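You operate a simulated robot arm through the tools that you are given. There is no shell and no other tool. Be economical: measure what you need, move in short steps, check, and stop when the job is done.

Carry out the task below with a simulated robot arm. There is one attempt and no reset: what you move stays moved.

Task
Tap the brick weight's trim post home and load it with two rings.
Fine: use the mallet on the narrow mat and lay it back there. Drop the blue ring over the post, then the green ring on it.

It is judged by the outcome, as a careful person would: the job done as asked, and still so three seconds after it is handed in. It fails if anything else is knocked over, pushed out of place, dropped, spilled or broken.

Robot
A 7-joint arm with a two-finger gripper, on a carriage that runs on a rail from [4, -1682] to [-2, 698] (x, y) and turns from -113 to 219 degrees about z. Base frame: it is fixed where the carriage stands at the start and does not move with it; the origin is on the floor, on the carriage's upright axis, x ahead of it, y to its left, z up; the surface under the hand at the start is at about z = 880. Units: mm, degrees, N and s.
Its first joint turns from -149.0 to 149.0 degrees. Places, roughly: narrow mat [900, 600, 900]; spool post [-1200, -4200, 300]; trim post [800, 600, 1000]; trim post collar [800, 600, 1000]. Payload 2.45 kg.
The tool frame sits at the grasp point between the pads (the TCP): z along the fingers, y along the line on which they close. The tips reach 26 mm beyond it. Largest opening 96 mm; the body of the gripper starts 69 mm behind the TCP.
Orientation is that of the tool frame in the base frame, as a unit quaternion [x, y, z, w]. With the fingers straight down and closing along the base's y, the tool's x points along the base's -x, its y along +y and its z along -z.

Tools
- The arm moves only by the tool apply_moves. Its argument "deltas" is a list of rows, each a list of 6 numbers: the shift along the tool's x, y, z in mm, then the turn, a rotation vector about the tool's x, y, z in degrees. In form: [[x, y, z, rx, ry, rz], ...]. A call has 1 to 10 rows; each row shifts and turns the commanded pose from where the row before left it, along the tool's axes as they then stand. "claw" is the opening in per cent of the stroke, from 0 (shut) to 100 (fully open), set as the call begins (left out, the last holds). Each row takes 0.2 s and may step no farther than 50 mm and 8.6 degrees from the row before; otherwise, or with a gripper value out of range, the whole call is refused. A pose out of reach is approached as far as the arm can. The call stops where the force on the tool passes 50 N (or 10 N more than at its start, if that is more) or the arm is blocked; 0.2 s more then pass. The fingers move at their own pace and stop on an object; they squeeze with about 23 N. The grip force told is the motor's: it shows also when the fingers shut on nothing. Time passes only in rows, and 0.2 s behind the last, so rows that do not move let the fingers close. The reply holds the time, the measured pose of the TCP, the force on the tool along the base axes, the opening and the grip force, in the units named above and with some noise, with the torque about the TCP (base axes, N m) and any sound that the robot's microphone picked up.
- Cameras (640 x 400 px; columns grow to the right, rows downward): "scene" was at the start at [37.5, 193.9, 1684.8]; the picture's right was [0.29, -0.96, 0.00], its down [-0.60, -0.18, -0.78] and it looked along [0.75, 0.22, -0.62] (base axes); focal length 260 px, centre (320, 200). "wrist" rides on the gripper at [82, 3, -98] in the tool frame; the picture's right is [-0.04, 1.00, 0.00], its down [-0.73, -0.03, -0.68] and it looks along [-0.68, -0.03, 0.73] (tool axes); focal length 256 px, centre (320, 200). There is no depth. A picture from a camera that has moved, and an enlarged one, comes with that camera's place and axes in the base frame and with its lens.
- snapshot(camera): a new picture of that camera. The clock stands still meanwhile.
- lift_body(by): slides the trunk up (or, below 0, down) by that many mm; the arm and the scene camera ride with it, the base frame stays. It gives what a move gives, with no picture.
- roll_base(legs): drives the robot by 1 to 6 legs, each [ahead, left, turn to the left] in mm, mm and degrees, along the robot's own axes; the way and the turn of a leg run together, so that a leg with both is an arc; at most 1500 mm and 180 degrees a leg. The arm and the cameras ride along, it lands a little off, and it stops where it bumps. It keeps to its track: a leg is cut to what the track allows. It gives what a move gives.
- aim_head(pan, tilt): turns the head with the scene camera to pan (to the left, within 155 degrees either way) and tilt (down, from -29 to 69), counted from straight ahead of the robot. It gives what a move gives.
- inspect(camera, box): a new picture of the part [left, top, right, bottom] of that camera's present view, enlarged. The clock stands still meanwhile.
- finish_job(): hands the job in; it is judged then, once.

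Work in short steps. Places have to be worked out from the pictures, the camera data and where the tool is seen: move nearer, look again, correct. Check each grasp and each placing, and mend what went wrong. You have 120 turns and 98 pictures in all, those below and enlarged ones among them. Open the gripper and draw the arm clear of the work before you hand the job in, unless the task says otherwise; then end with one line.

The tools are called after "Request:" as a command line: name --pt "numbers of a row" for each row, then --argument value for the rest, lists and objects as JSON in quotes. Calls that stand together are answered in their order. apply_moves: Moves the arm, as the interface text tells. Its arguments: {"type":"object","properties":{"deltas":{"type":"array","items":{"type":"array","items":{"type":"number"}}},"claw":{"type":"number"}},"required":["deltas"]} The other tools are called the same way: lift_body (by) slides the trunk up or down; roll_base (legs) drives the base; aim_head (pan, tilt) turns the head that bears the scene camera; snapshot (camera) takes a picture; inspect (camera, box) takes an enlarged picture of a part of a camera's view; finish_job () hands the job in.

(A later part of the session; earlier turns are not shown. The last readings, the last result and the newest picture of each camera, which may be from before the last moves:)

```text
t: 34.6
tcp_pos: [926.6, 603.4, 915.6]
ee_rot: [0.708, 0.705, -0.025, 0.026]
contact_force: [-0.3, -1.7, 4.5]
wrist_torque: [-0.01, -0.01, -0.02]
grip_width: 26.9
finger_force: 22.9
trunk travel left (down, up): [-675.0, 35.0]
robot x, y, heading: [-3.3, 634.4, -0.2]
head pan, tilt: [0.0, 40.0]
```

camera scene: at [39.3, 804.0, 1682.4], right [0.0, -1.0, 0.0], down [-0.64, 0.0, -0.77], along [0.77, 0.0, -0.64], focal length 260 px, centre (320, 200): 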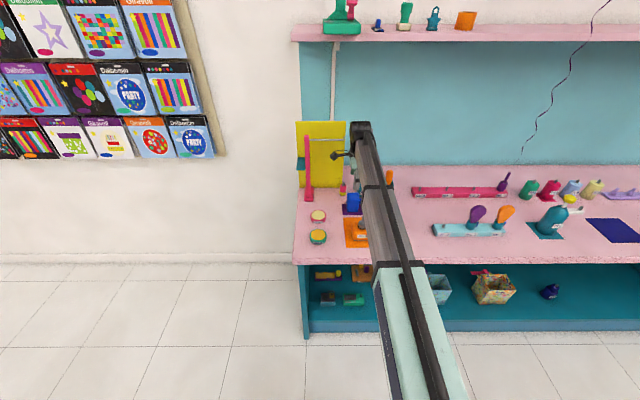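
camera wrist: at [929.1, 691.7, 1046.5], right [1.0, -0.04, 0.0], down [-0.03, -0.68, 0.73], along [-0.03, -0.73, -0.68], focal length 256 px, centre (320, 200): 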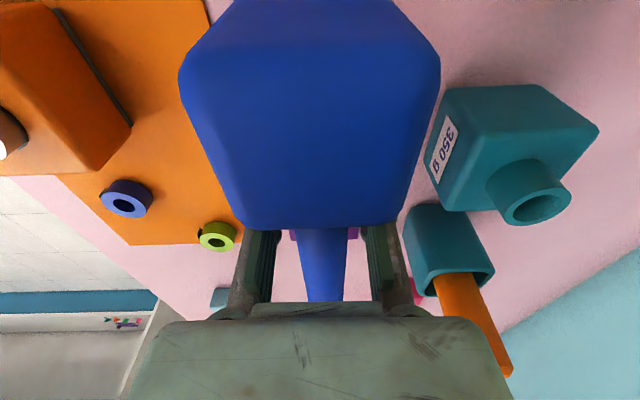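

Contact with the mat (force now +4.5 N). I open and rise.

Request:
apply_moves --pt "0 0 0 0 0 0" --pt "0 0 0 0 0 0" --claw 62

Request:
apply_moves --pt "-1 0 -20 0 0 0" --pt "-2 0 -40 0 0 0" --pt "-2 0 -40 0 0 0" --pt "0 0 -40 0 4.2 0" --pt "0 -50 -10 0 0 0" --pt "0 -40 0 0 0 0" --pt "0 0 0 0 0 0"

Request:
snapshot --camera "wrist"

Request:
inspect --camera "scene" --box '[290, 170, 386, 260]'

```text
t: 35.2
tcp_pos: [926.2, 604.1, 913.9]
ee_rot: [0.708, 0.706, -0.026, 0.027]
contact_force: [-0.1, -0.2, 0.7]
wrist_torque: [0.04, -0.02, 0.01]
grip_width: 59.5
finger_force: 0.1
trunk travel left (down, up): [-675.0, 35.0]
robot x, y, heading: [-0.7, 637.6, -0.2]
head pan, tilt: [0.0, 40.0]
```

```text
refused: row 5 steps farther than a row can; nothing moved
```

```text
60 pictures are left
camera wrist: at [930.1, 691.3, 1007.1], right [1.0, -0.04, 0.0], down [-0.03, -0.68, 0.73], along [-0.03, -0.73, -0.68], focal length 256 px, centre (320, 200)
```

wrist: 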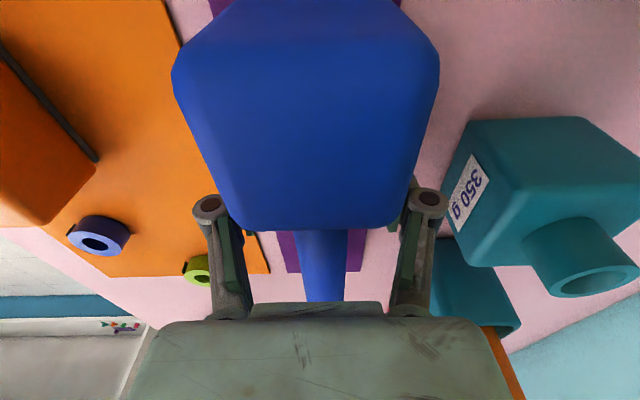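

```text
4.44 times, centred on (338, 215) of scene
camera zoom: at [39.0, 804.0, 1682.4], right [0.0, -1.0, 0.0], down [-0.64, 0.0, -0.77], along [0.77, 0.0, -0.64], focal length 1154 px, centre (240, 133)
```

zoom: 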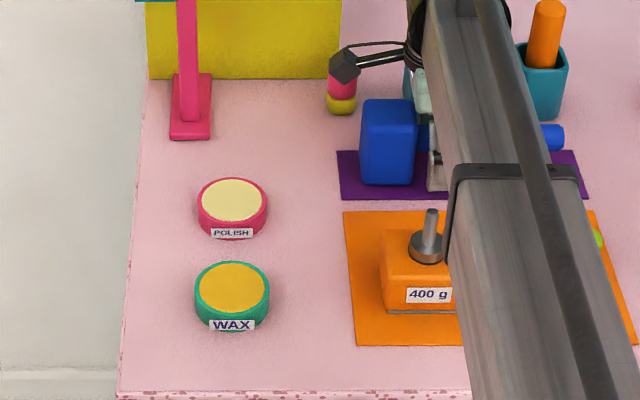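

Mallet stands on the mat again, released. I rise straight up and level the tool, moving toward the brick for a look.

Request:
apply_moves --pt "-1 0 -20 0 0 0" --pt "-3 0 -40 0 0 0" --pt "-3 0 -40 0 0 0" --pt "0 0 -40 0 4.2 0" --pt "0 -48 0 0 0 0" --pt "0 -40 0 0 0 0" --pt "0 -40 0 0 0 0" --pt "0 -30 0 0 0 0" --pt "0 0 0 0 0 0"

Request:
snapshot --camera "wrist"

Request:
inspect --camera "scene" --box '[290, 170, 386, 260]'

```text
t: 37.2
tcp_pos: [768.7, 606.3, 1057.1]
ee_rot: [0.709, 0.705, 0.0, 0.0]
contact_force: [0.3, -0.1, 0.3]
wrist_torque: [0.02, -0.01, -0.01]
grip_width: 59.5
finger_force: 0.0
trunk travel left (down, up): [-675.0, 35.0]
robot x, y, heading: [-2.5, 636.8, -0.1]
head pan, tilt: [0.0, 40.0]
```

```text
58 pictures are left
camera wrist: at [772.4, 687.0, 1154.4], right [1.0, -0.04, 0.0], down [-0.03, -0.73, 0.68], along [-0.03, -0.68, -0.73], focal length 256 px, centre (320, 200)
```

wrist: 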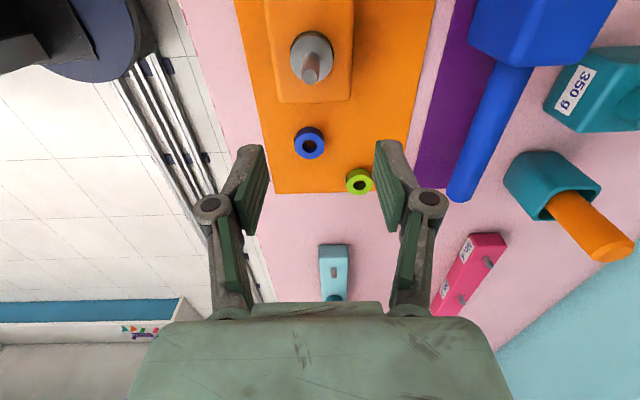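

```text
4.44 times, centred on (338, 215) of scene
camera zoom: at [38.9, 804.0, 1682.4], right [0.0, -1.0, 0.0], down [-0.64, 0.0, -0.77], along [0.77, 0.0, -0.64], focal length 1154 px, centre (240, 133)
```

zoom: 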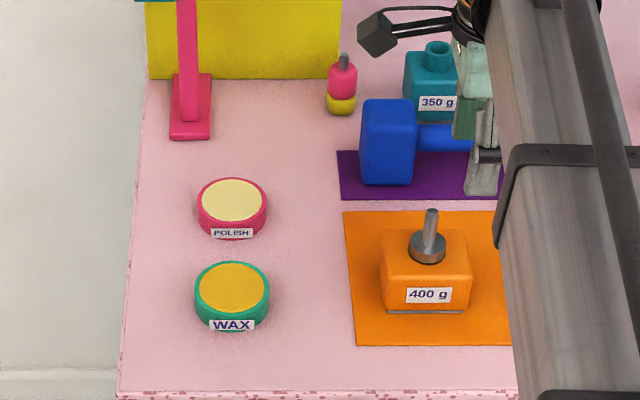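

Request:
inspect --camera "wrist" --box '[260, 0, 364, 110]'

```text
3.64 times, centred on (312, 55) of wrist
camera zoom: at [772.4, 687.0, 1154.4], right [1.0, -0.04, 0.0], down [-0.03, -0.73, 0.68], along [-0.03, -0.68, -0.73], focal length 931 px, centre (349, 727)
```

zoom: 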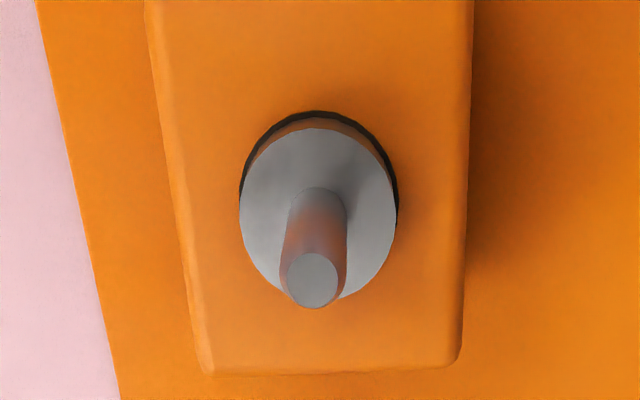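

The flange is near flush, but I want a lower-angle look to be sure. I shift to y≈720, tilt the tool 25° and lower so the wrist camera sees the post side-on.

Request:
apply_moves --pt "45 0 0 0 0 0" --pt "45 0 0 0 0 0" --pt "24 0 0 0 0 0" --pt "0 0 30 0 0 0" --pt "0 0 30 0 0 0" --pt "0 0 30 0 -8.5 0" --pt "0 0 0 0 -8.5 0" --pt "0 0 0 0 -8 0" --pt "0 0 0 0 0 0"

Request:
snapshot --camera "wrist"

```text
t: 39.2
tcp_pos: [768.9, 721.1, 964.9]
ee_rot: [0.692, 0.689, -0.154, 0.153]
contact_force: [0.0, 0.0, 0.1]
wrist_torque: [0.0, 0.0, 0.01]
grip_width: 59.5
finger_force: 0.1
trunk travel left (down, up): [-675.0, 35.0]
robot x, y, heading: [-1.1, 632.7, -0.1]
head pan, tilt: [0.0, 40.0]
```

```text
55 pictures are left
camera wrist: at [772.8, 836.3, 1020.2], right [1.0, -0.04, 0.02], down [-0.03, -0.38, 0.93], along [-0.03, -0.93, -0.38], focal length 256 px, centre (320, 200)
```

wrist: 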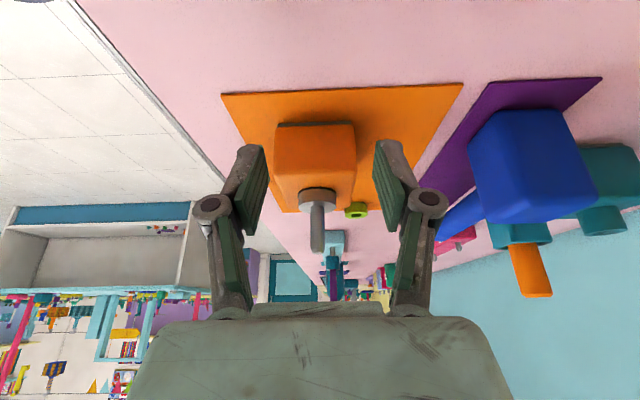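

Request:
inspect --camera "wrist" --box '[265, 165, 365, 265]'

```text
4.00 times, centred on (315, 215) of wrist
camera zoom: at [772.8, 836.3, 1020.2], right [1.0, -0.04, 0.02], down [-0.03, -0.38, 0.93], along [-0.03, -0.93, -0.38], focal length 1024 px, centre (340, 140)
```

zoom: 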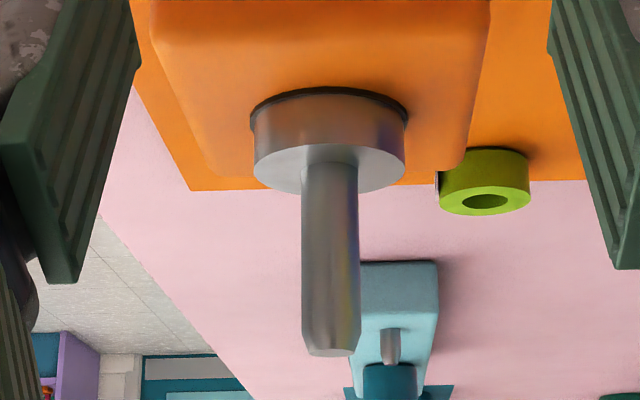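

The flange sits evenly on the thin black collar: the post is home and upright. Now the blue ring: untilt, rise, and move over it near (756, 534).

Request:
apply_moves --pt "0 0 -40 0 8.5 0" --pt "0 0 -30 0 8.5 0" --pt "0 0 -30 0 8 0" --pt "-48 0 0 0 0 0" --pt "-48 0 0 0 0 0" --pt "-48 -6 0 0 0 0" --pt "-40 -6 0 0 0 0" --pt "0 0 0 0 0 0"

Request:
snapshot --camera "wrist"

```text
t: 41.0
tcp_pos: [758.1, 565.5, 1058.9]
ee_rot: [0.708, 0.706, 0.0, 0.0]
contact_force: [0.4, -0.8, 1.0]
wrist_torque: [0.0, -0.01, 0.01]
grip_width: 59.6
finger_force: 0.1
trunk travel left (down, up): [-675.0, 35.0]
robot x, y, heading: [-3.0, 632.1, -0.4]
head pan, tilt: [0.0, 40.0]
```

```text
53 pictures are left
camera wrist: at [761.5, 646.2, 1156.9], right [1.0, -0.04, 0.0], down [-0.03, -0.73, 0.68], along [-0.03, -0.68, -0.73], focal length 256 px, centre (320, 200)
```

wrist: 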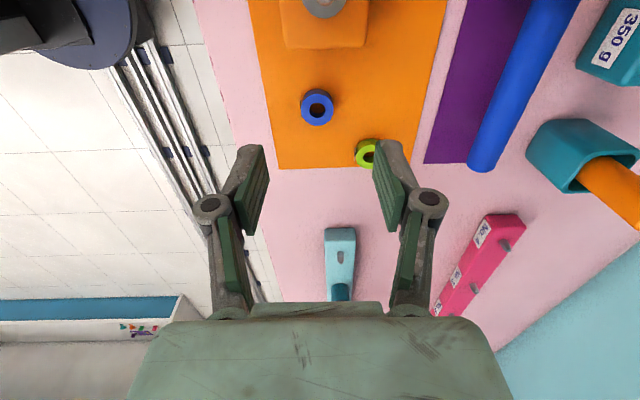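

Blue ring measured at ≈(753, 536). I centre over it, lower to z≈960 and recheck.

Request:
apply_moves --pt "-29 -5 0 0 0 0" --pt "0 0 40 0 0 0" --pt "0 0 40 0 0 0" --pt "0 0 19 0 0 0" --pt "0 0 0 0 0 0"

Request:
snapshot --camera "wrist"

```text
t: 42.2
tcp_pos: [750.9, 536.9, 962.0]
ee_rot: [0.708, 0.706, 0.0, 0.0]
contact_force: [0.1, 0.9, -0.6]
wrist_torque: [-0.02, 0.03, 0.01]
grip_width: 59.5
finger_force: 0.1
trunk travel left (down, up): [-675.0, 35.0]
robot x, y, heading: [-1.4, 635.3, -0.1]
head pan, tilt: [0.0, 40.0]
```

```text
52 pictures are left
camera wrist: at [755.4, 619.0, 1060.4], right [1.0, -0.04, 0.0], down [-0.03, -0.73, 0.68], along [-0.03, -0.68, -0.73], focal length 256 px, centre (320, 200)
```

wrist: 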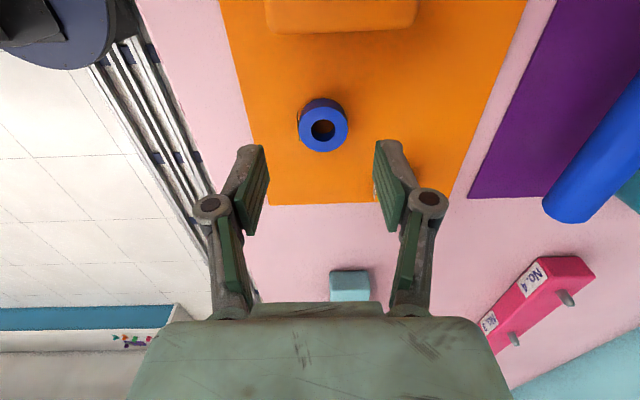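

Small correction (+2.5 x, −2 y), then descend to z≈910 and check.

Request:
apply_moves --pt "-2 2.5 20 0 0 0" --pt "0 0 15 0 0 0" --pt "0 0 12 0 0 0" --pt "0 0 5 0 0 0" --pt "0 0 0 0 0 0"

Request:
snapshot --camera "wrist"

```text
t: 43.4
tcp_pos: [753.9, 535.5, 910.7]
ee_rot: [0.708, 0.706, 0.0, 0.0]
contact_force: [-0.4, 0.0, 0.0]
wrist_torque: [-0.02, -0.01, 0.02]
grip_width: 59.4
finger_force: 0.0
trunk travel left (down, up): [-675.0, 35.0]
robot x, y, heading: [1.1, 631.6, -0.2]
head pan, tilt: [0.0, 40.0]
```

```text
51 pictures are left
camera wrist: at [757.6, 616.7, 1008.0], right [1.0, -0.04, 0.0], down [-0.03, -0.73, 0.68], along [-0.03, -0.68, -0.73], focal length 256 px, centre (320, 200)
```

wrist: 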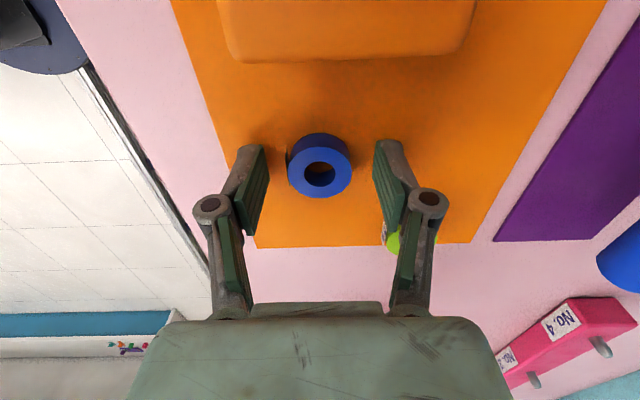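

Ring is centred between the pads. Close and lift slightly.

Request:
apply_moves --pt "0 0 0 0 0 0" --pt "0 0 0 0 0 0" --pt "0 0 0 0 0 0" --claw 0

Request:
apply_moves --pt "0 0 -15 0 0 0" --pt "0 0 -40 0 0 0" --pt "0 0 -40 0 0 0" --pt "0 0 -30 0 0 0" --pt "0 0 0 0 0 0"

Request:
snapshot --camera "wrist"

```text
t: 44.2
tcp_pos: [754.0, 534.5, 909.3]
ee_rot: [0.708, 0.706, 0.0, -0.001]
contact_force: [-0.7, 1.1, 4.7]
wrist_torque: [0.04, 0.03, -0.02]
grip_width: 32.9
finger_force: 23.0
trunk travel left (down, up): [-675.0, 35.0]
robot x, y, heading: [0.8, 633.5, 0.1]
head pan, tilt: [0.0, 40.0]
```

```text
t: 45.4
tcp_pos: [753.6, 535.0, 1033.7]
ee_rot: [0.708, 0.706, 0.0, -0.001]
contact_force: [0.0, -0.6, 0.2]
wrist_torque: [0.02, -0.01, 0.0]
grip_width: 32.5
finger_force: 23.2
trunk travel left (down, up): [-675.0, 35.0]
robot x, y, heading: [1.2, 634.0, -0.5]
head pan, tilt: [0.0, 40.0]
```

```text
50 pictures are left
camera wrist: at [756.7, 615.8, 1132.1], right [1.0, -0.04, 0.0], down [-0.03, -0.73, 0.68], along [-0.03, -0.68, -0.73], focal length 256 px, centre (320, 200)
```

wrist: 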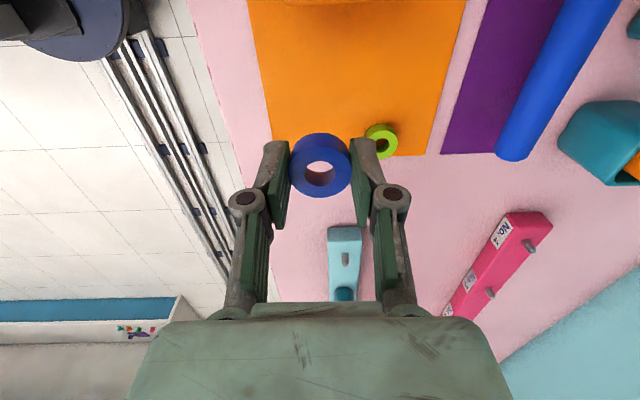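

Blue ring held centred. I carry it over the post with the ring bottom about 18 mm above the tip, and check alignment from both cameras.

Request:
apply_moves --pt "30 5 0 0 0 0" --pt "40 5 0 0 0 0" --pt "29.5 0.2 0 0 0 0" --pt "0 0 0 0 0 0" --pt "0 0 0 0 0 0"

Request:
inspect --camera "wrist" --box '[240, 50, 400, 210]'

Request:
inspect --camera "scene" --box '[348, 197, 376, 242]'

```text
t: 46.6
tcp_pos: [763.6, 632.2, 1033.4]
ee_rot: [0.709, 0.705, 0.001, 0.0]
contact_force: [-0.6, -0.5, -0.7]
wrist_torque: [-0.01, 0.06, -0.01]
grip_width: 32.7
finger_force: 22.9
trunk travel left (down, up): [-675.0, 35.0]
robot x, y, heading: [0.8, 634.8, 0.0]
head pan, tilt: [0.0, 40.0]
```

```text
2.50 times, centred on (320, 130) of wrist
camera zoom: at [767.8, 713.7, 1132.1], right [1.0, -0.04, 0.0], down [-0.03, -0.73, 0.68], along [-0.03, -0.68, -0.73], focal length 640 px, centre (320, 375)
```

zoom: 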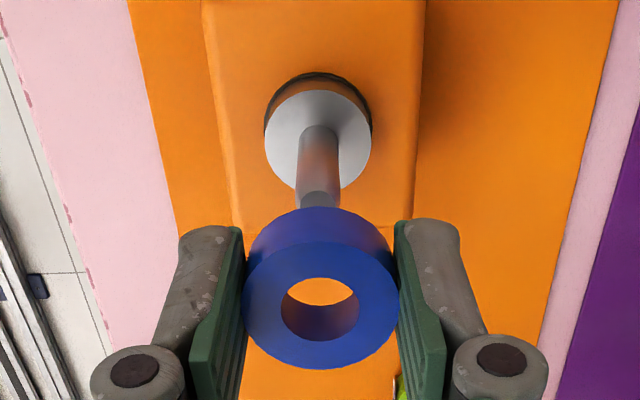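

```text
8.89 times, centred on (362, 220) of scene
camera zoom: at [39.1, 803.9, 1682.4], right [0.0, -1.0, 0.0], down [-0.64, 0.0, -0.77], along [0.77, 0.0, -0.64], focal length 2308 px, centre (-53, 27)
```

zoom: 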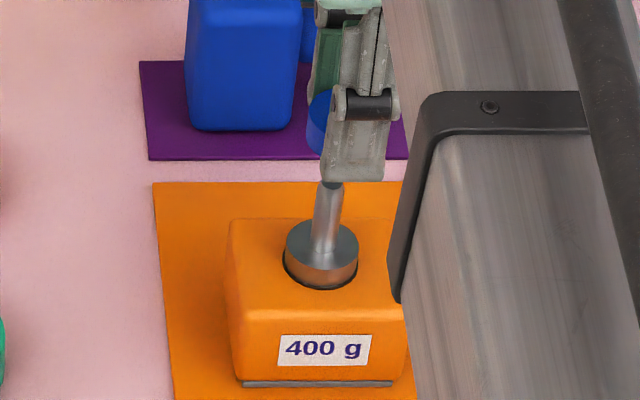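

Estimates: the pin sits ~0.9 mm toward −x and ~3 mm toward +y of the ring centre. I correct, lower 12 mm and look again.

Request:
apply_moves --pt "3 -0.9 0 0 0 0" --pt "0 0 12 0 0 0" --pt "0 0 0 0 0 0" --pt "0 0 0 0 0 0"

Request:
inspect --camera "wrist" --box '[260, 90, 380, 210]'

Request:
inspect --camera "scene" --box '[348, 197, 376, 242]'

```text
t: 47.6
tcp_pos: [762.1, 635.6, 1021.6]
ee_rot: [0.708, 0.706, 0.0, 0.0]
contact_force: [0.5, 0.2, 0.6]
wrist_torque: [0.01, 0.01, 0.06]
grip_width: 32.9
finger_force: 23.3
trunk travel left (down, up): [-675.0, 35.0]
robot x, y, heading: [-0.7, 634.6, -0.1]
head pan, tilt: [0.0, 40.0]
```

```text
3.33 times, centred on (320, 150) of wrist
camera zoom: at [766.9, 717.5, 1119.7], right [1.0, -0.04, 0.0], down [-0.03, -0.73, 0.68], along [-0.03, -0.68, -0.73], focal length 853 px, centre (320, 367)
```

zoom: 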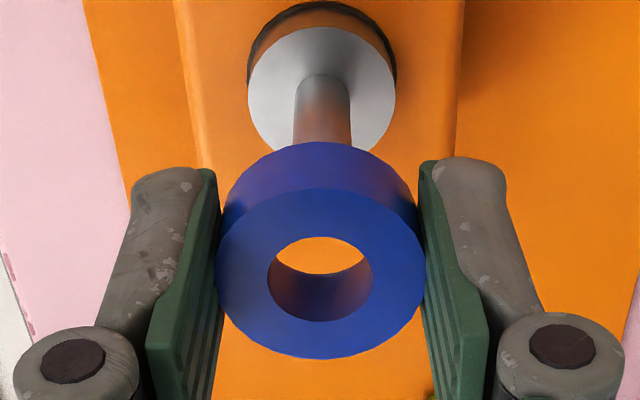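

```text
8.89 times, centred on (362, 220) of scene
camera zoom: at [39.0, 804.0, 1682.4], right [0.0, -1.0, 0.0], down [-0.64, 0.0, -0.77], along [0.77, 0.0, -0.64], focal length 2308 px, centre (-53, 27)
```

zoom: 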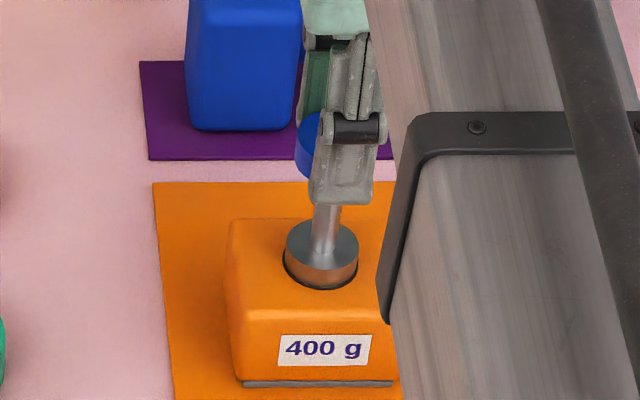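

Both views now agree (ring centre ≈ 637 vs pin ≈ 637 in scene scale; columns match within 0.5 mm). I lower in small steps over the tip.

Request:
apply_moves --pt "0 0.4 3 0 0 0" --pt "0 0 3 0 0 0" --pt "0 0 3 0 0 0" --pt "0 0 2 0 0 0" --pt "0 0 0 0 0 0"

Request:
inspect --camera "wrist" --box '[260, 90, 380, 210]'

```text
t: 48.8
tcp_pos: [762.9, 639.1, 1010.4]
ee_rot: [0.709, 0.705, 0.0, 0.0]
contact_force: [0.2, 0.2, -0.2]
wrist_torque: [0.01, -0.04, 0.04]
grip_width: 32.7
finger_force: 23.1
trunk travel left (down, up): [-675.0, 35.0]
robot x, y, heading: [-0.4, 631.7, 0.1]
head pan, tilt: [0.0, 40.0]
```

```text
3.33 times, centred on (320, 150) of wrist
camera zoom: at [767.2, 719.1, 1109.1], right [1.0, -0.04, 0.0], down [-0.03, -0.73, 0.68], along [-0.03, -0.68, -0.73], focal length 853 px, centre (320, 367)
```

zoom: 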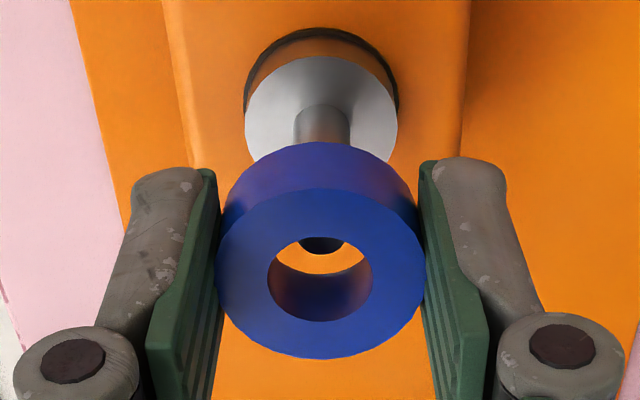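

The pin tip is now visible within the ring's hole, slightly toward +y. I nudge +1 mm and lower further, watching the force.

Request:
apply_moves --pt "1 0 1 0 0 0" --pt "0 0 2 0 0 0" --pt "0 0 2 0 0 0" --pt "0 0 0 0 0 0"

Request:
inspect --camera "wrist" --box '[260, 90, 380, 210]'

```text
t: 49.8
tcp_pos: [765.0, 638.7, 1005.6]
ee_rot: [0.708, 0.706, 0.0, 0.0]
contact_force: [-0.2, 0.3, -0.6]
wrist_torque: [-0.01, 0.0, 0.02]
grip_width: 32.6
finger_force: 22.9
trunk travel left (down, up): [-675.0, 35.0]
robot x, y, heading: [-0.3, 630.4, -0.3]
head pan, tilt: [0.0, 40.0]
```

```text
3.33 times, centred on (320, 150) of wrist
camera zoom: at [767.2, 720.0, 1104.3], right [1.0, -0.04, 0.0], down [-0.03, -0.73, 0.68], along [-0.03, -0.68, -0.73], focal length 853 px, centre (320, 367)
```

zoom: 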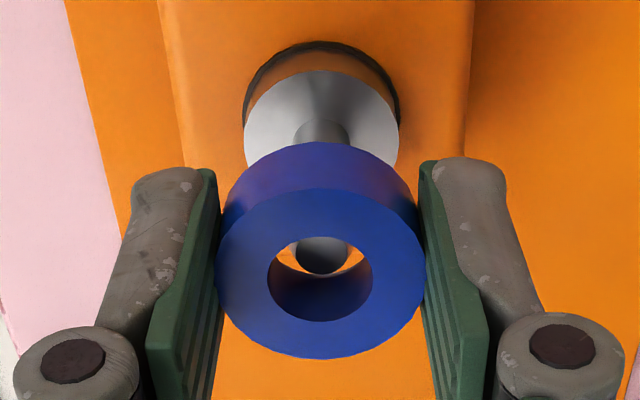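

The tip is well inside the hole with no contact force. I lower further in steps.

Request:
apply_moves --pt "0 0 4 0 0 0" --pt "0 0 4 0 0 0" --pt "0 0 4 0 0 0" --pt "0 0 4 0 0 0" --pt "0 0 0 0 0 0"

Request:
inspect --camera "wrist" --box '[260, 90, 380, 210]'

```text
t: 51.0
tcp_pos: [763.2, 638.9, 989.9]
ee_rot: [0.708, 0.706, -0.001, 0.0]
contact_force: [0.8, -0.1, -0.6]
wrist_torque: [-0.01, 0.03, 0.01]
grip_width: 32.7
finger_force: 22.9
trunk travel left (down, up): [-675.0, 35.0]
robot x, y, heading: [1.3, 635.4, -0.1]
head pan, tilt: [0.0, 40.0]
```

```text
3.33 times, centred on (320, 150) of wrist
camera zoom: at [767.5, 720.1, 1088.7], right [1.0, -0.04, 0.0], down [-0.03, -0.73, 0.68], along [-0.03, -0.68, -0.73], focal length 853 px, centre (320, 367)
```

zoom: 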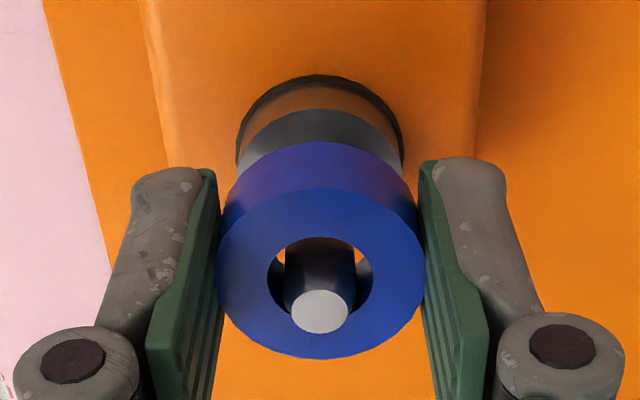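

The pin passes through the hole, well centred. I lower toward the flange until light contact.

Request:
apply_moves --pt "0 0 4 0 0 0" --pt "0 0 4 0 0 0" --pt "0 0 3 0 0 0" --pt "0 0 2 0 0 0" --pt "0 0 0 0 0 0"

Request:
inspect --camera "wrist" --box '[260, 90, 380, 210]'

```text
t: 52.2
tcp_pos: [764.4, 638.7, 976.6]
ee_rot: [0.709, 0.706, 0.001, 0.0]
contact_force: [0.7, -0.1, 0.0]
wrist_torque: [0.03, -0.04, -0.03]
grip_width: 32.8
finger_force: 22.8
trunk travel left (down, up): [-675.0, 35.0]
robot x, y, heading: [-3.4, 635.9, -0.0]
head pan, tilt: [0.0, 40.0]
```

```text
3.33 times, centred on (320, 150) of wrist
camera zoom: at [767.1, 719.9, 1075.4], right [1.0, -0.04, 0.0], down [-0.03, -0.73, 0.68], along [-0.03, -0.68, -0.73], focal length 853 px, centre (320, 367)
```

zoom: 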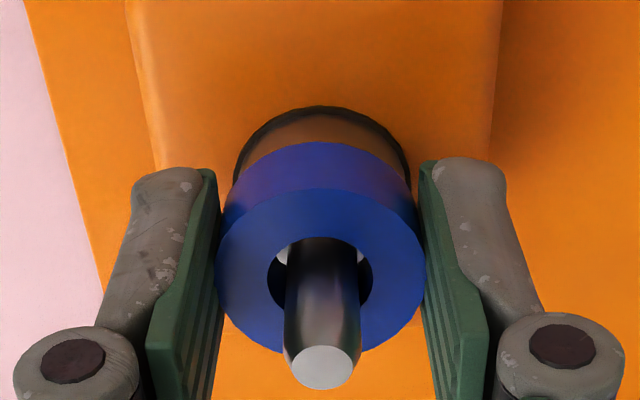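

Request:
apply_moves --pt "0 0 1 0 0 0" --pt "0 0 1 0 0 0" --pt "0 0 1 0 0 0" --pt "0 0 0 0 0 0"

```text
t: 53.2
tcp_pos: [762.6, 639.1, 974.2]
ee_rot: [0.708, 0.706, 0.001, 0.0]
contact_force: [-0.5, 0.5, -0.8]
wrist_torque: [0.02, -0.02, 0.0]
grip_width: 32.6
finger_force: 23.2
trunk travel left (down, up): [-675.0, 35.0]
robot x, y, heading: [-1.8, 641.0, 0.1]
head pan, tilt: [0.0, 40.0]
```

Request:
apply_moves --pt "0 0 1 0 0 0" --pt "0 0 1 0 0 0" --pt "0 0 1 0 0 0" --pt "0 0 0 0 0 0"

Request:
inspect --camera "wrist" --box '[260, 90, 380, 210]'

```text
t: 54.2
tcp_pos: [762.6, 638.7, 971.3]
ee_rot: [0.709, 0.706, 0.001, 0.001]
contact_force: [4.3, 0.9, 9.1]
wrist_torque: [-0.01, -0.09, 0.01]
grip_width: 32.7
finger_force: 23.5
trunk travel left (down, up): [-675.0, 35.0]
robot x, y, heading: [2.7, 636.0, -0.0]
head pan, tilt: [0.0, 40.0]
```

```text
3.33 times, centred on (320, 150) of wrist
camera zoom: at [767.0, 719.9, 1070.3], right [1.0, -0.04, 0.0], down [-0.03, -0.73, 0.68], along [-0.03, -0.68, -0.73], focal length 853 px, centre (320, 367)
```

zoom: 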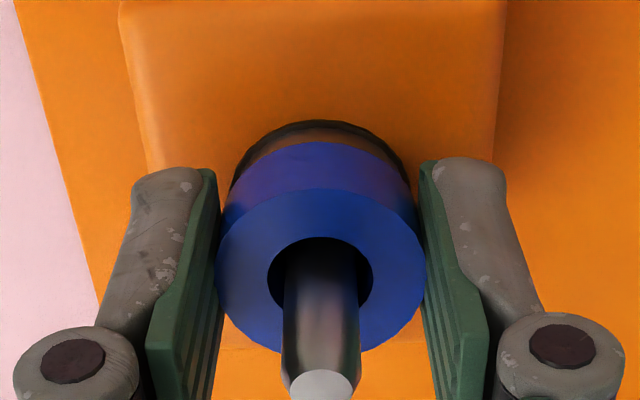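

Ring is on the flange (9 N). Release and rise clear.

Request:
apply_moves --pt "0 0 -1 0 0 0" --pt "0 0 0 0 0 0" --claw 62

Request:
apply_moves --pt "0 0 -20 0 0 0" --pt "0 0 -40 0 0 0" --pt "0 0 -30 0 0 0" --pt "-40 15 0 0 0 0" --pt "-45 20 0 0 0 0" --pt "-45 18 0 0 0 0" --pt "0 0 0 0 0 0"

Request:
snapshot --camera "wrist"

Request:
inspect --camera "scene" --box '[290, 170, 386, 260]'

```text
t: 54.8
tcp_pos: [763.7, 639.4, 971.1]
ee_rot: [0.708, 0.706, 0.0, -0.001]
contact_force: [-0.7, -0.5, 0.0]
wrist_torque: [0.02, -0.01, 0.01]
grip_width: 59.5
finger_force: 0.1
trunk travel left (down, up): [-675.0, 35.0]
robot x, y, heading: [-1.9, 632.8, -0.1]
head pan, tilt: [0.0, 40.0]
```

```text
t: 56.4
tcp_pos: [816.5, 509.0, 1060.6]
ee_rot: [0.708, 0.706, 0.001, 0.001]
contact_force: [0.2, 0.0, -0.4]
wrist_torque: [0.04, 0.0, 0.0]
grip_width: 59.5
finger_force: 0.0
trunk travel left (down, up): [-675.0, 35.0]
robot x, y, heading: [-1.0, 634.9, -0.1]
head pan, tilt: [0.0, 40.0]
```

```text
40 pictures are left
camera wrist: at [820.4, 589.7, 1159.6], right [1.0, -0.04, 0.0], down [-0.03, -0.73, 0.68], along [-0.03, -0.68, -0.73], focal length 256 px, centre (320, 200)
```

wrist: 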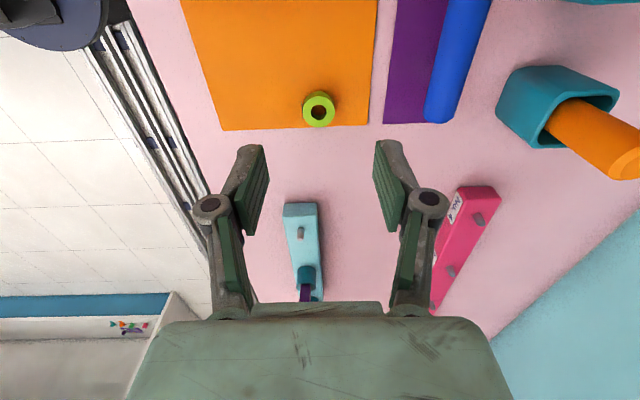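

```text
4.44 times, centred on (338, 215) of scene
camera zoom: at [39.2, 803.8, 1682.4], right [0.0, -1.0, 0.0], down [-0.64, 0.0, -0.77], along [0.77, 0.0, -0.64], focal length 1154 px, centre (240, 133)
```

zoom: 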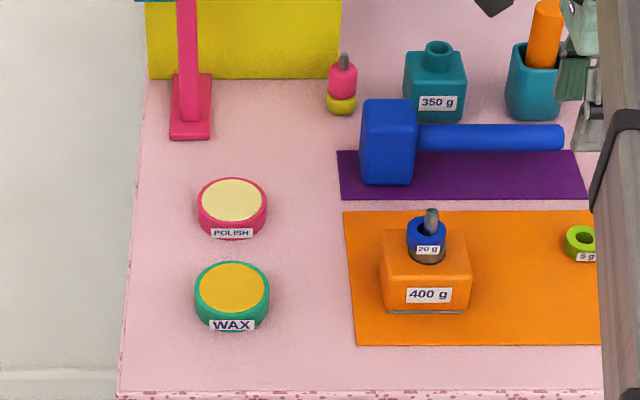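

Blue ring is seated. Green ring measured at ≈(814, 475). I centre above it and lower to z≈962 to recheck.

Request:
apply_moves --pt "-34 -2 0 0 0 0" --pt "0 0 40 0 0 0" --pt "0 0 40 0 0 0" --pt "0 0 19 0 0 0" --pt "0 0 0 0 0 0"

Request:
snapshot --camera "wrist"

```text
t: 57.6
tcp_pos: [812.0, 476.7, 961.1]
ee_rot: [0.708, 0.706, 0.0, 0.0]
contact_force: [0.1, -1.2, -0.2]
wrist_torque: [0.02, 0.0, -0.03]
grip_width: 59.6
finger_force: 0.0
trunk travel left (down, up): [-675.0, 35.0]
robot x, y, heading: [1.4, 634.5, -0.3]
head pan, tilt: [0.0, 40.0]
```

```text
38 pictures are left
camera wrist: at [816.0, 557.1, 1060.3], right [1.0, -0.04, 0.0], down [-0.03, -0.73, 0.68], along [-0.03, -0.68, -0.73], focal length 256 px, centre (320, 200)
```

wrist: 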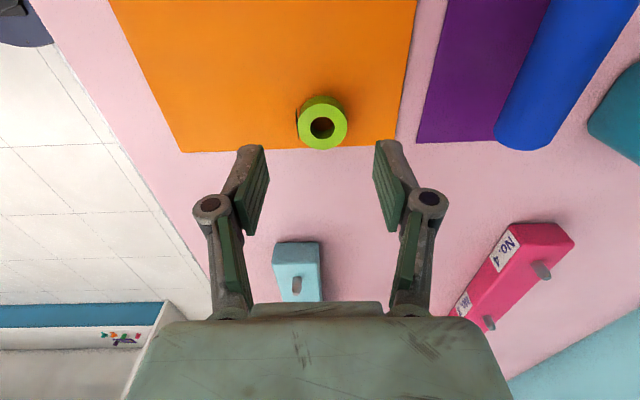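

Request:
apply_moves --pt "-3 1.5 20 0 0 0" --pt "0 0 15 0 0 0" --pt "0 0 12 0 0 0" --pt "0 0 5 0 0 0" --pt "0 0 0 0 0 0"

Request:
snapshot --camera "wrist"

```text
t: 58.8
tcp_pos: [814.3, 471.1, 911.0]
ee_rot: [0.708, 0.706, 0.0, 0.0]
contact_force: [1.1, -0.1, 0.5]
wrist_torque: [0.0, -0.01, 0.01]
grip_width: 59.5
finger_force: 0.3
trunk travel left (down, up): [-675.0, 35.0]
robot x, y, heading: [-2.1, 637.0, -0.2]
head pan, tilt: [0.0, 40.0]
```

```text
37 pictures are left
camera wrist: at [818.1, 552.9, 1008.7], right [1.0, -0.04, 0.0], down [-0.03, -0.73, 0.68], along [-0.03, -0.68, -0.73], focal length 256 px, centre (320, 200)
```

wrist: 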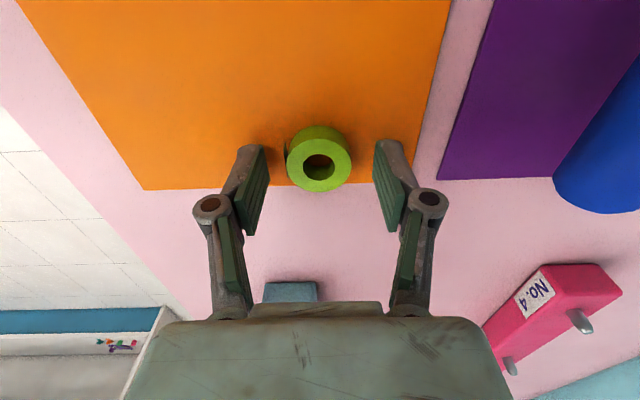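

The ring is ~2–3 mm to +y of centre; I nudge, then close and lift.

Request:
apply_moves --pt "2.5 0 0 0 0 0" --pt "0 0 0 0 0 0"

Request:
apply_moves --pt "0 0 0 0 0 0" --pt "0 0 0 0 0 0" --pt "0 0 0 0 0 0" --claw 0

Request:
apply_moves --pt "0 0 -15 0 0 0" --pt "0 0 -40 0 0 0" --pt "0 0 -40 0 0 0" --pt "0 0 -40 0 0 0" --pt "0 0 0 0 0 0"

Request:
inspect --camera "wrist" --box '[260, 90, 380, 210]'

```text
t: 59.4
tcp_pos: [815.0, 474.0, 910.9]
ee_rot: [0.708, 0.706, 0.0, 0.0]
contact_force: [-0.2, -0.6, -0.3]
wrist_torque: [0.0, -0.01, 0.02]
grip_width: 59.6
finger_force: 0.2
trunk travel left (down, up): [-675.0, 35.0]
robot x, y, heading: [-0.6, 635.9, -0.3]
head pan, tilt: [0.0, 40.0]
```

```text
t: 60.2
tcp_pos: [815.1, 473.6, 910.7]
ee_rot: [0.708, 0.706, 0.001, -0.001]
contact_force: [-1.2, -0.4, 5.8]
wrist_torque: [0.0, 0.03, -0.01]
grip_width: 31.3
finger_force: 22.7
trunk travel left (down, up): [-675.0, 35.0]
robot x, y, heading: [1.3, 635.0, 0.0]
head pan, tilt: [0.0, 40.0]
```

```text
t: 61.4
tcp_pos: [814.6, 473.0, 1042.2]
ee_rot: [0.708, 0.706, 0.0, 0.0]
contact_force: [0.0, -0.2, 0.2]
wrist_torque: [-0.01, 0.0, 0.01]
grip_width: 31.4
finger_force: 23.2
trunk travel left (down, up): [-675.0, 35.0]
robot x, y, heading: [-4.6, 636.5, -0.2]
head pan, tilt: [0.0, 40.0]
```

```text
3.33 times, centred on (320, 150) of wrist
camera zoom: at [818.6, 553.7, 1140.7], right [1.0, -0.04, 0.0], down [-0.03, -0.73, 0.68], along [-0.03, -0.68, -0.73], focal length 853 px, centre (320, 367)
```

zoom: 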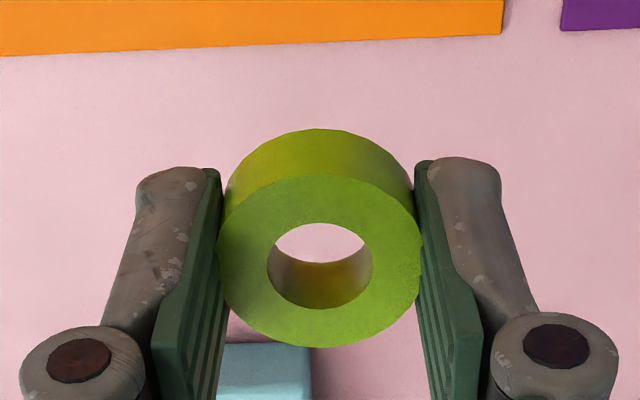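

Green ring held (centre ~1.8 mm to +y in the hand relative to the blue one). I carry it to (763.7, 637) above the post and check.

Request:
apply_moves --pt "40 -13 0 0 0 0" --pt "45 -13 0 0 0 0" --pt "45 -13 0 0 0 0" --pt "33.6 -12.2 0 0 0 0" --pt "0 0 15 0 0 0" --pt "0 0 5 0 0 0" --pt "0 0 0 0 0 0"

Request:
inspect --camera "wrist" --box '[260, 90, 380, 210]'

Request:
inspect --camera "scene" --box '[348, 197, 376, 242]'

```text
t: 63.0
tcp_pos: [765.4, 636.5, 1024.7]
ee_rot: [0.708, 0.706, 0.0, 0.0]
contact_force: [0.2, 0.0, -0.3]
wrist_torque: [-0.02, 0.0, 0.05]
grip_width: 31.3
finger_force: 22.7
trunk travel left (down, up): [-675.0, 35.0]
robot x, y, heading: [-3.0, 633.6, -0.1]
head pan, tilt: [0.0, 40.0]
```

```text
3.33 times, centred on (320, 150) of wrist
camera zoom: at [769.1, 718.4, 1123.9], right [1.0, -0.04, 0.0], down [-0.03, -0.73, 0.68], along [-0.03, -0.68, -0.73], focal length 853 px, centre (320, 367)
```

zoom: 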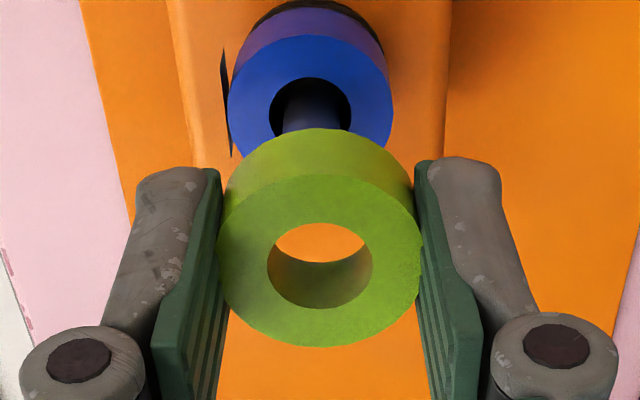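

```text
8.89 times, centred on (362, 220) of scene
camera zoom: at [39.0, 804.0, 1682.4], right [0.0, -1.0, 0.0], down [-0.64, 0.0, -0.77], along [0.77, 0.0, -0.64], focal length 2308 px, centre (-53, 27)
```

zoom: 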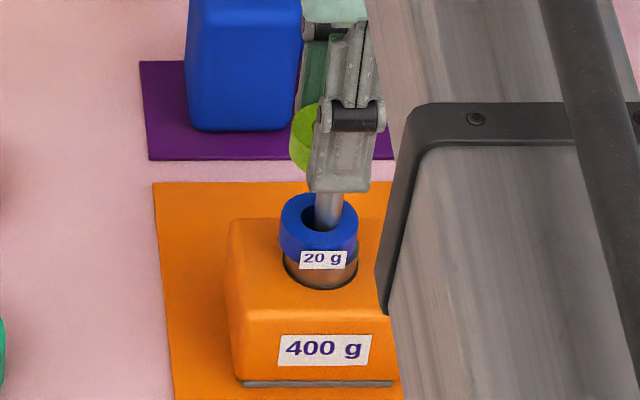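

The pin column shows the ring ~1.6 mm too far +x, and the scene view suggests ~2–3 mm too far +y. I correct and lower to see the tip enter.

Request:
apply_moves --pt "-2 -1.6 0 0 0 0" --pt "0 0 5 0 0 0" --pt "0 0 4 0 0 0" --pt "0 0 0 0 0 0"

Request:
inspect --camera "wrist" --box '[260, 90, 380, 210]'

Request:
inspect --camera "scene" --box '[348, 197, 376, 242]'

```text
t: 64.0
tcp_pos: [763.3, 636.6, 1016.9]
ee_rot: [0.709, 0.706, 0.0, 0.0]
contact_force: [0.6, -0.3, -0.5]
wrist_torque: [-0.02, -0.02, 0.02]
grip_width: 31.3
finger_force: 23.7
trunk travel left (down, up): [-675.0, 35.0]
robot x, y, heading: [-3.6, 638.7, -0.2]
head pan, tilt: [0.0, 40.0]
```

```text
3.33 times, centred on (320, 150) of wrist
camera zoom: at [766.8, 716.7, 1115.2], right [1.0, -0.04, 0.0], down [-0.03, -0.73, 0.68], along [-0.03, -0.68, -0.73], focal length 853 px, centre (320, 367)
```

zoom: 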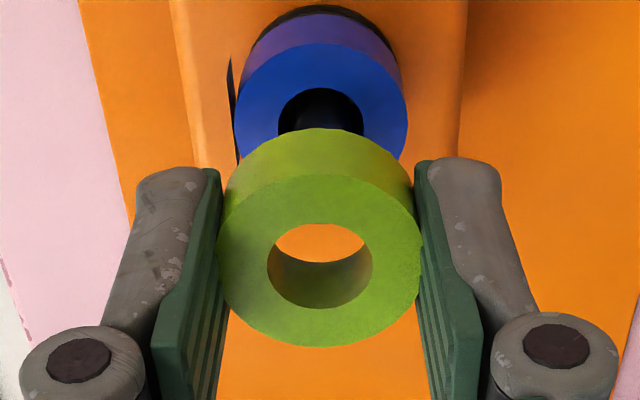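

```text
8.89 times, centred on (362, 220) of scene
camera zoom: at [39.1, 804.0, 1682.4], right [0.0, -1.0, 0.0], down [-0.64, 0.0, -0.77], along [0.77, 0.0, -0.64], focal length 2308 px, centre (-53, 27)
```

zoom: 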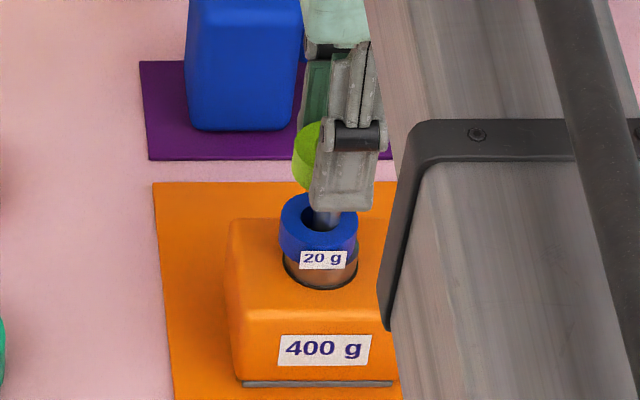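

Centred in columns; ring bottom is about at tip height. I nudge −0.8 mm in y and step down, checking the force.

Request:
apply_moves --pt "-0.8 0 2 0 0 0" --pt "0 0 2 0 0 0" --pt "0 0 2 0 0 0" --pt "0 0 0 0 0 0"

Request:
inspect --camera "wrist" --box '[260, 90, 380, 210]'

```text
t: 65.0
tcp_pos: [763.1, 634.9, 1011.3]
ee_rot: [0.709, 0.705, 0.0, 0.0]
contact_force: [0.0, 0.4, -1.6]
wrist_torque: [0.01, 0.03, -0.02]
grip_width: 31.3
finger_force: 22.5
trunk travel left (down, up): [-675.0, 35.0]
robot x, y, heading: [-2.1, 636.4, -0.0]
head pan, tilt: [0.0, 40.0]
```

```text
3.33 times, centred on (320, 150) of wrist
camera zoom: at [766.6, 716.0, 1109.6], right [1.0, -0.04, 0.0], down [-0.03, -0.73, 0.68], along [-0.03, -0.68, -0.73], focal length 853 px, centre (320, 367)
```

zoom: 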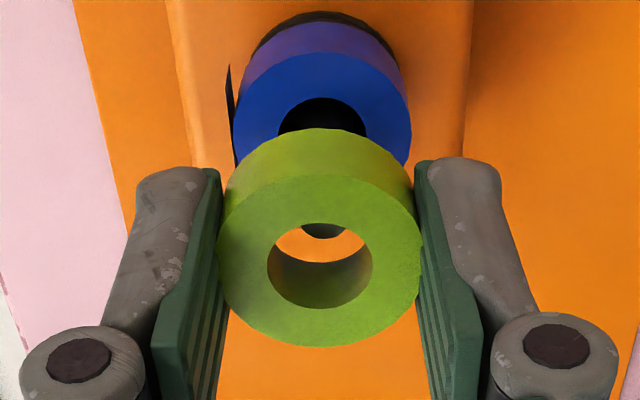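

Tip enters the hole much like the blue one did at this stage. Nudge +1 mm y and step on.

Request:
apply_moves --pt "1.2 0 1 0 0 0" --pt "0 0 2 0 0 0" --pt "0 0 2 0 0 0" --pt "0 0 0 0 0 0"

Request:
inspect --camera "wrist" --box '[260, 90, 380, 210]'

```text
t: 66.0
tcp_pos: [761.6, 637.0, 1005.8]
ee_rot: [0.708, 0.706, 0.0, 0.0]
contact_force: [0.1, 0.4, 0.3]
wrist_torque: [0.02, 0.0, -0.01]
grip_width: 31.4
finger_force: 22.6
trunk travel left (down, up): [-675.0, 35.0]
robot x, y, heading: [0.0, 633.2, -0.2]
head pan, tilt: [0.0, 40.0]
```

```text
3.33 times, centred on (320, 150) of wrist
camera zoom: at [766.1, 717.8, 1104.8], right [1.0, -0.04, 0.0], down [-0.03, -0.73, 0.68], along [-0.03, -0.68, -0.73], focal length 853 px, centre (320, 367)
```

zoom: 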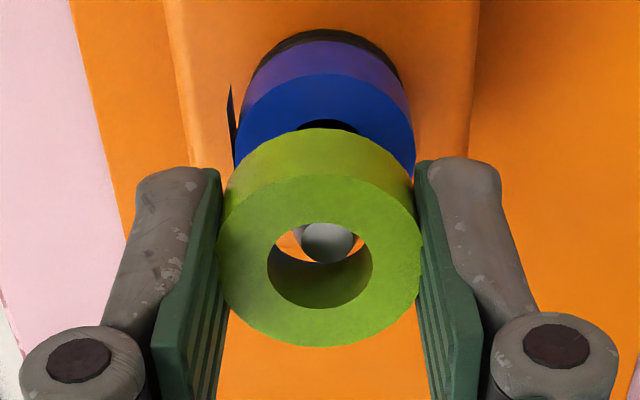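

Pin appears ~1.3 mm to +x in the hole; I correct and continue down.

Request:
apply_moves --pt "0 1.2 0 0 0 0" --pt "0 0 3 0 0 0" --pt "0 0 3 0 0 0" --pt "0 0 3 0 0 0" --pt "0 0 0 0 0 0"

Request:
inspect --camera "wrist" --box '[260, 90, 380, 210]'

```text
t: 67.2
tcp_pos: [764.2, 636.8, 997.3]
ee_rot: [0.708, 0.706, 0.001, 0.0]
contact_force: [-0.3, -0.5, 1.2]
wrist_torque: [-0.01, -0.05, 0.01]
grip_width: 31.6
finger_force: 23.1
trunk travel left (down, up): [-675.0, 35.0]
robot x, y, heading: [-0.7, 636.0, -0.3]
head pan, tilt: [0.0, 40.0]
```

```text
3.33 times, centred on (320, 150) of wrist
camera zoom: at [768.1, 717.8, 1095.5], right [1.0, -0.04, 0.0], down [-0.03, -0.73, 0.68], along [-0.03, -0.68, -0.73], focal length 853 px, centre (320, 367)
```

zoom: 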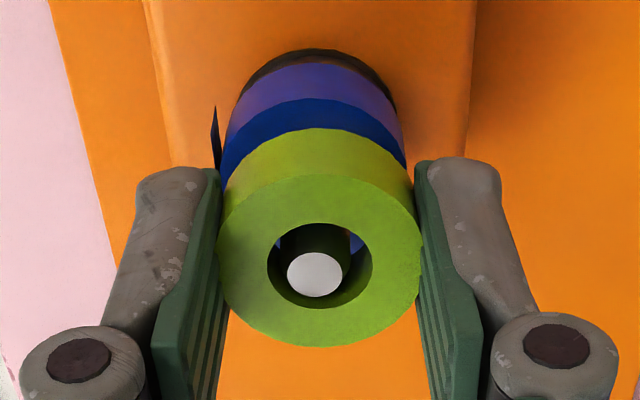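

Nearly there; small x correction and lower to contact with the blue ring.

Request:
apply_moves --pt "0 -0.6 2 0 0 0" --pt "0 0 2 0 0 0" --pt "0 0 1 0 0 0" --pt "0 0 0 0 0 0"

Request:
apply_moves --pt "0 0 1 0 0 0" --pt "0 0 1 0 0 0" --pt "0 0 0 0 0 0"

Request:
inspect --camera "wrist" --box '[260, 90, 380, 210]'

```text
t: 68.2
tcp_pos: [762.7, 636.3, 991.6]
ee_rot: [0.708, 0.706, 0.0, 0.0]
contact_force: [-0.4, -0.7, -0.1]
wrist_torque: [-0.02, -0.01, 0.0]
grip_width: 31.2
finger_force: 22.7
trunk travel left (down, up): [-675.0, 35.0]
robot x, y, heading: [0.7, 634.7, 0.0]
head pan, tilt: [0.0, 40.0]
```

```text
t: 69.0
tcp_pos: [763.9, 635.6, 991.1]
ee_rot: [0.709, 0.706, 0.0, 0.0]
contact_force: [0.3, 0.1, 0.2]
wrist_torque: [-0.04, 0.0, 0.03]
grip_width: 31.2
finger_force: 22.6
trunk travel left (down, up): [-675.0, 35.0]
robot x, y, heading: [1.2, 633.2, -0.1]
head pan, tilt: [0.0, 40.0]
```

```text
3.33 times, centred on (320, 150) of wrist
camera zoom: at [767.1, 717.1, 1089.0], right [1.0, -0.04, 0.0], down [-0.03, -0.73, 0.68], along [-0.03, -0.68, -0.73], focal length 853 px, centre (320, 367)
```

zoom: 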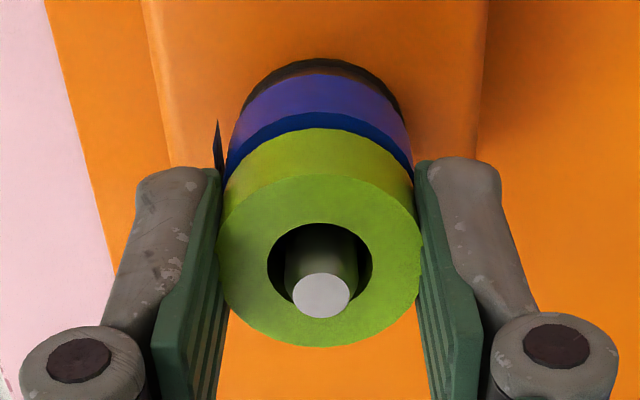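

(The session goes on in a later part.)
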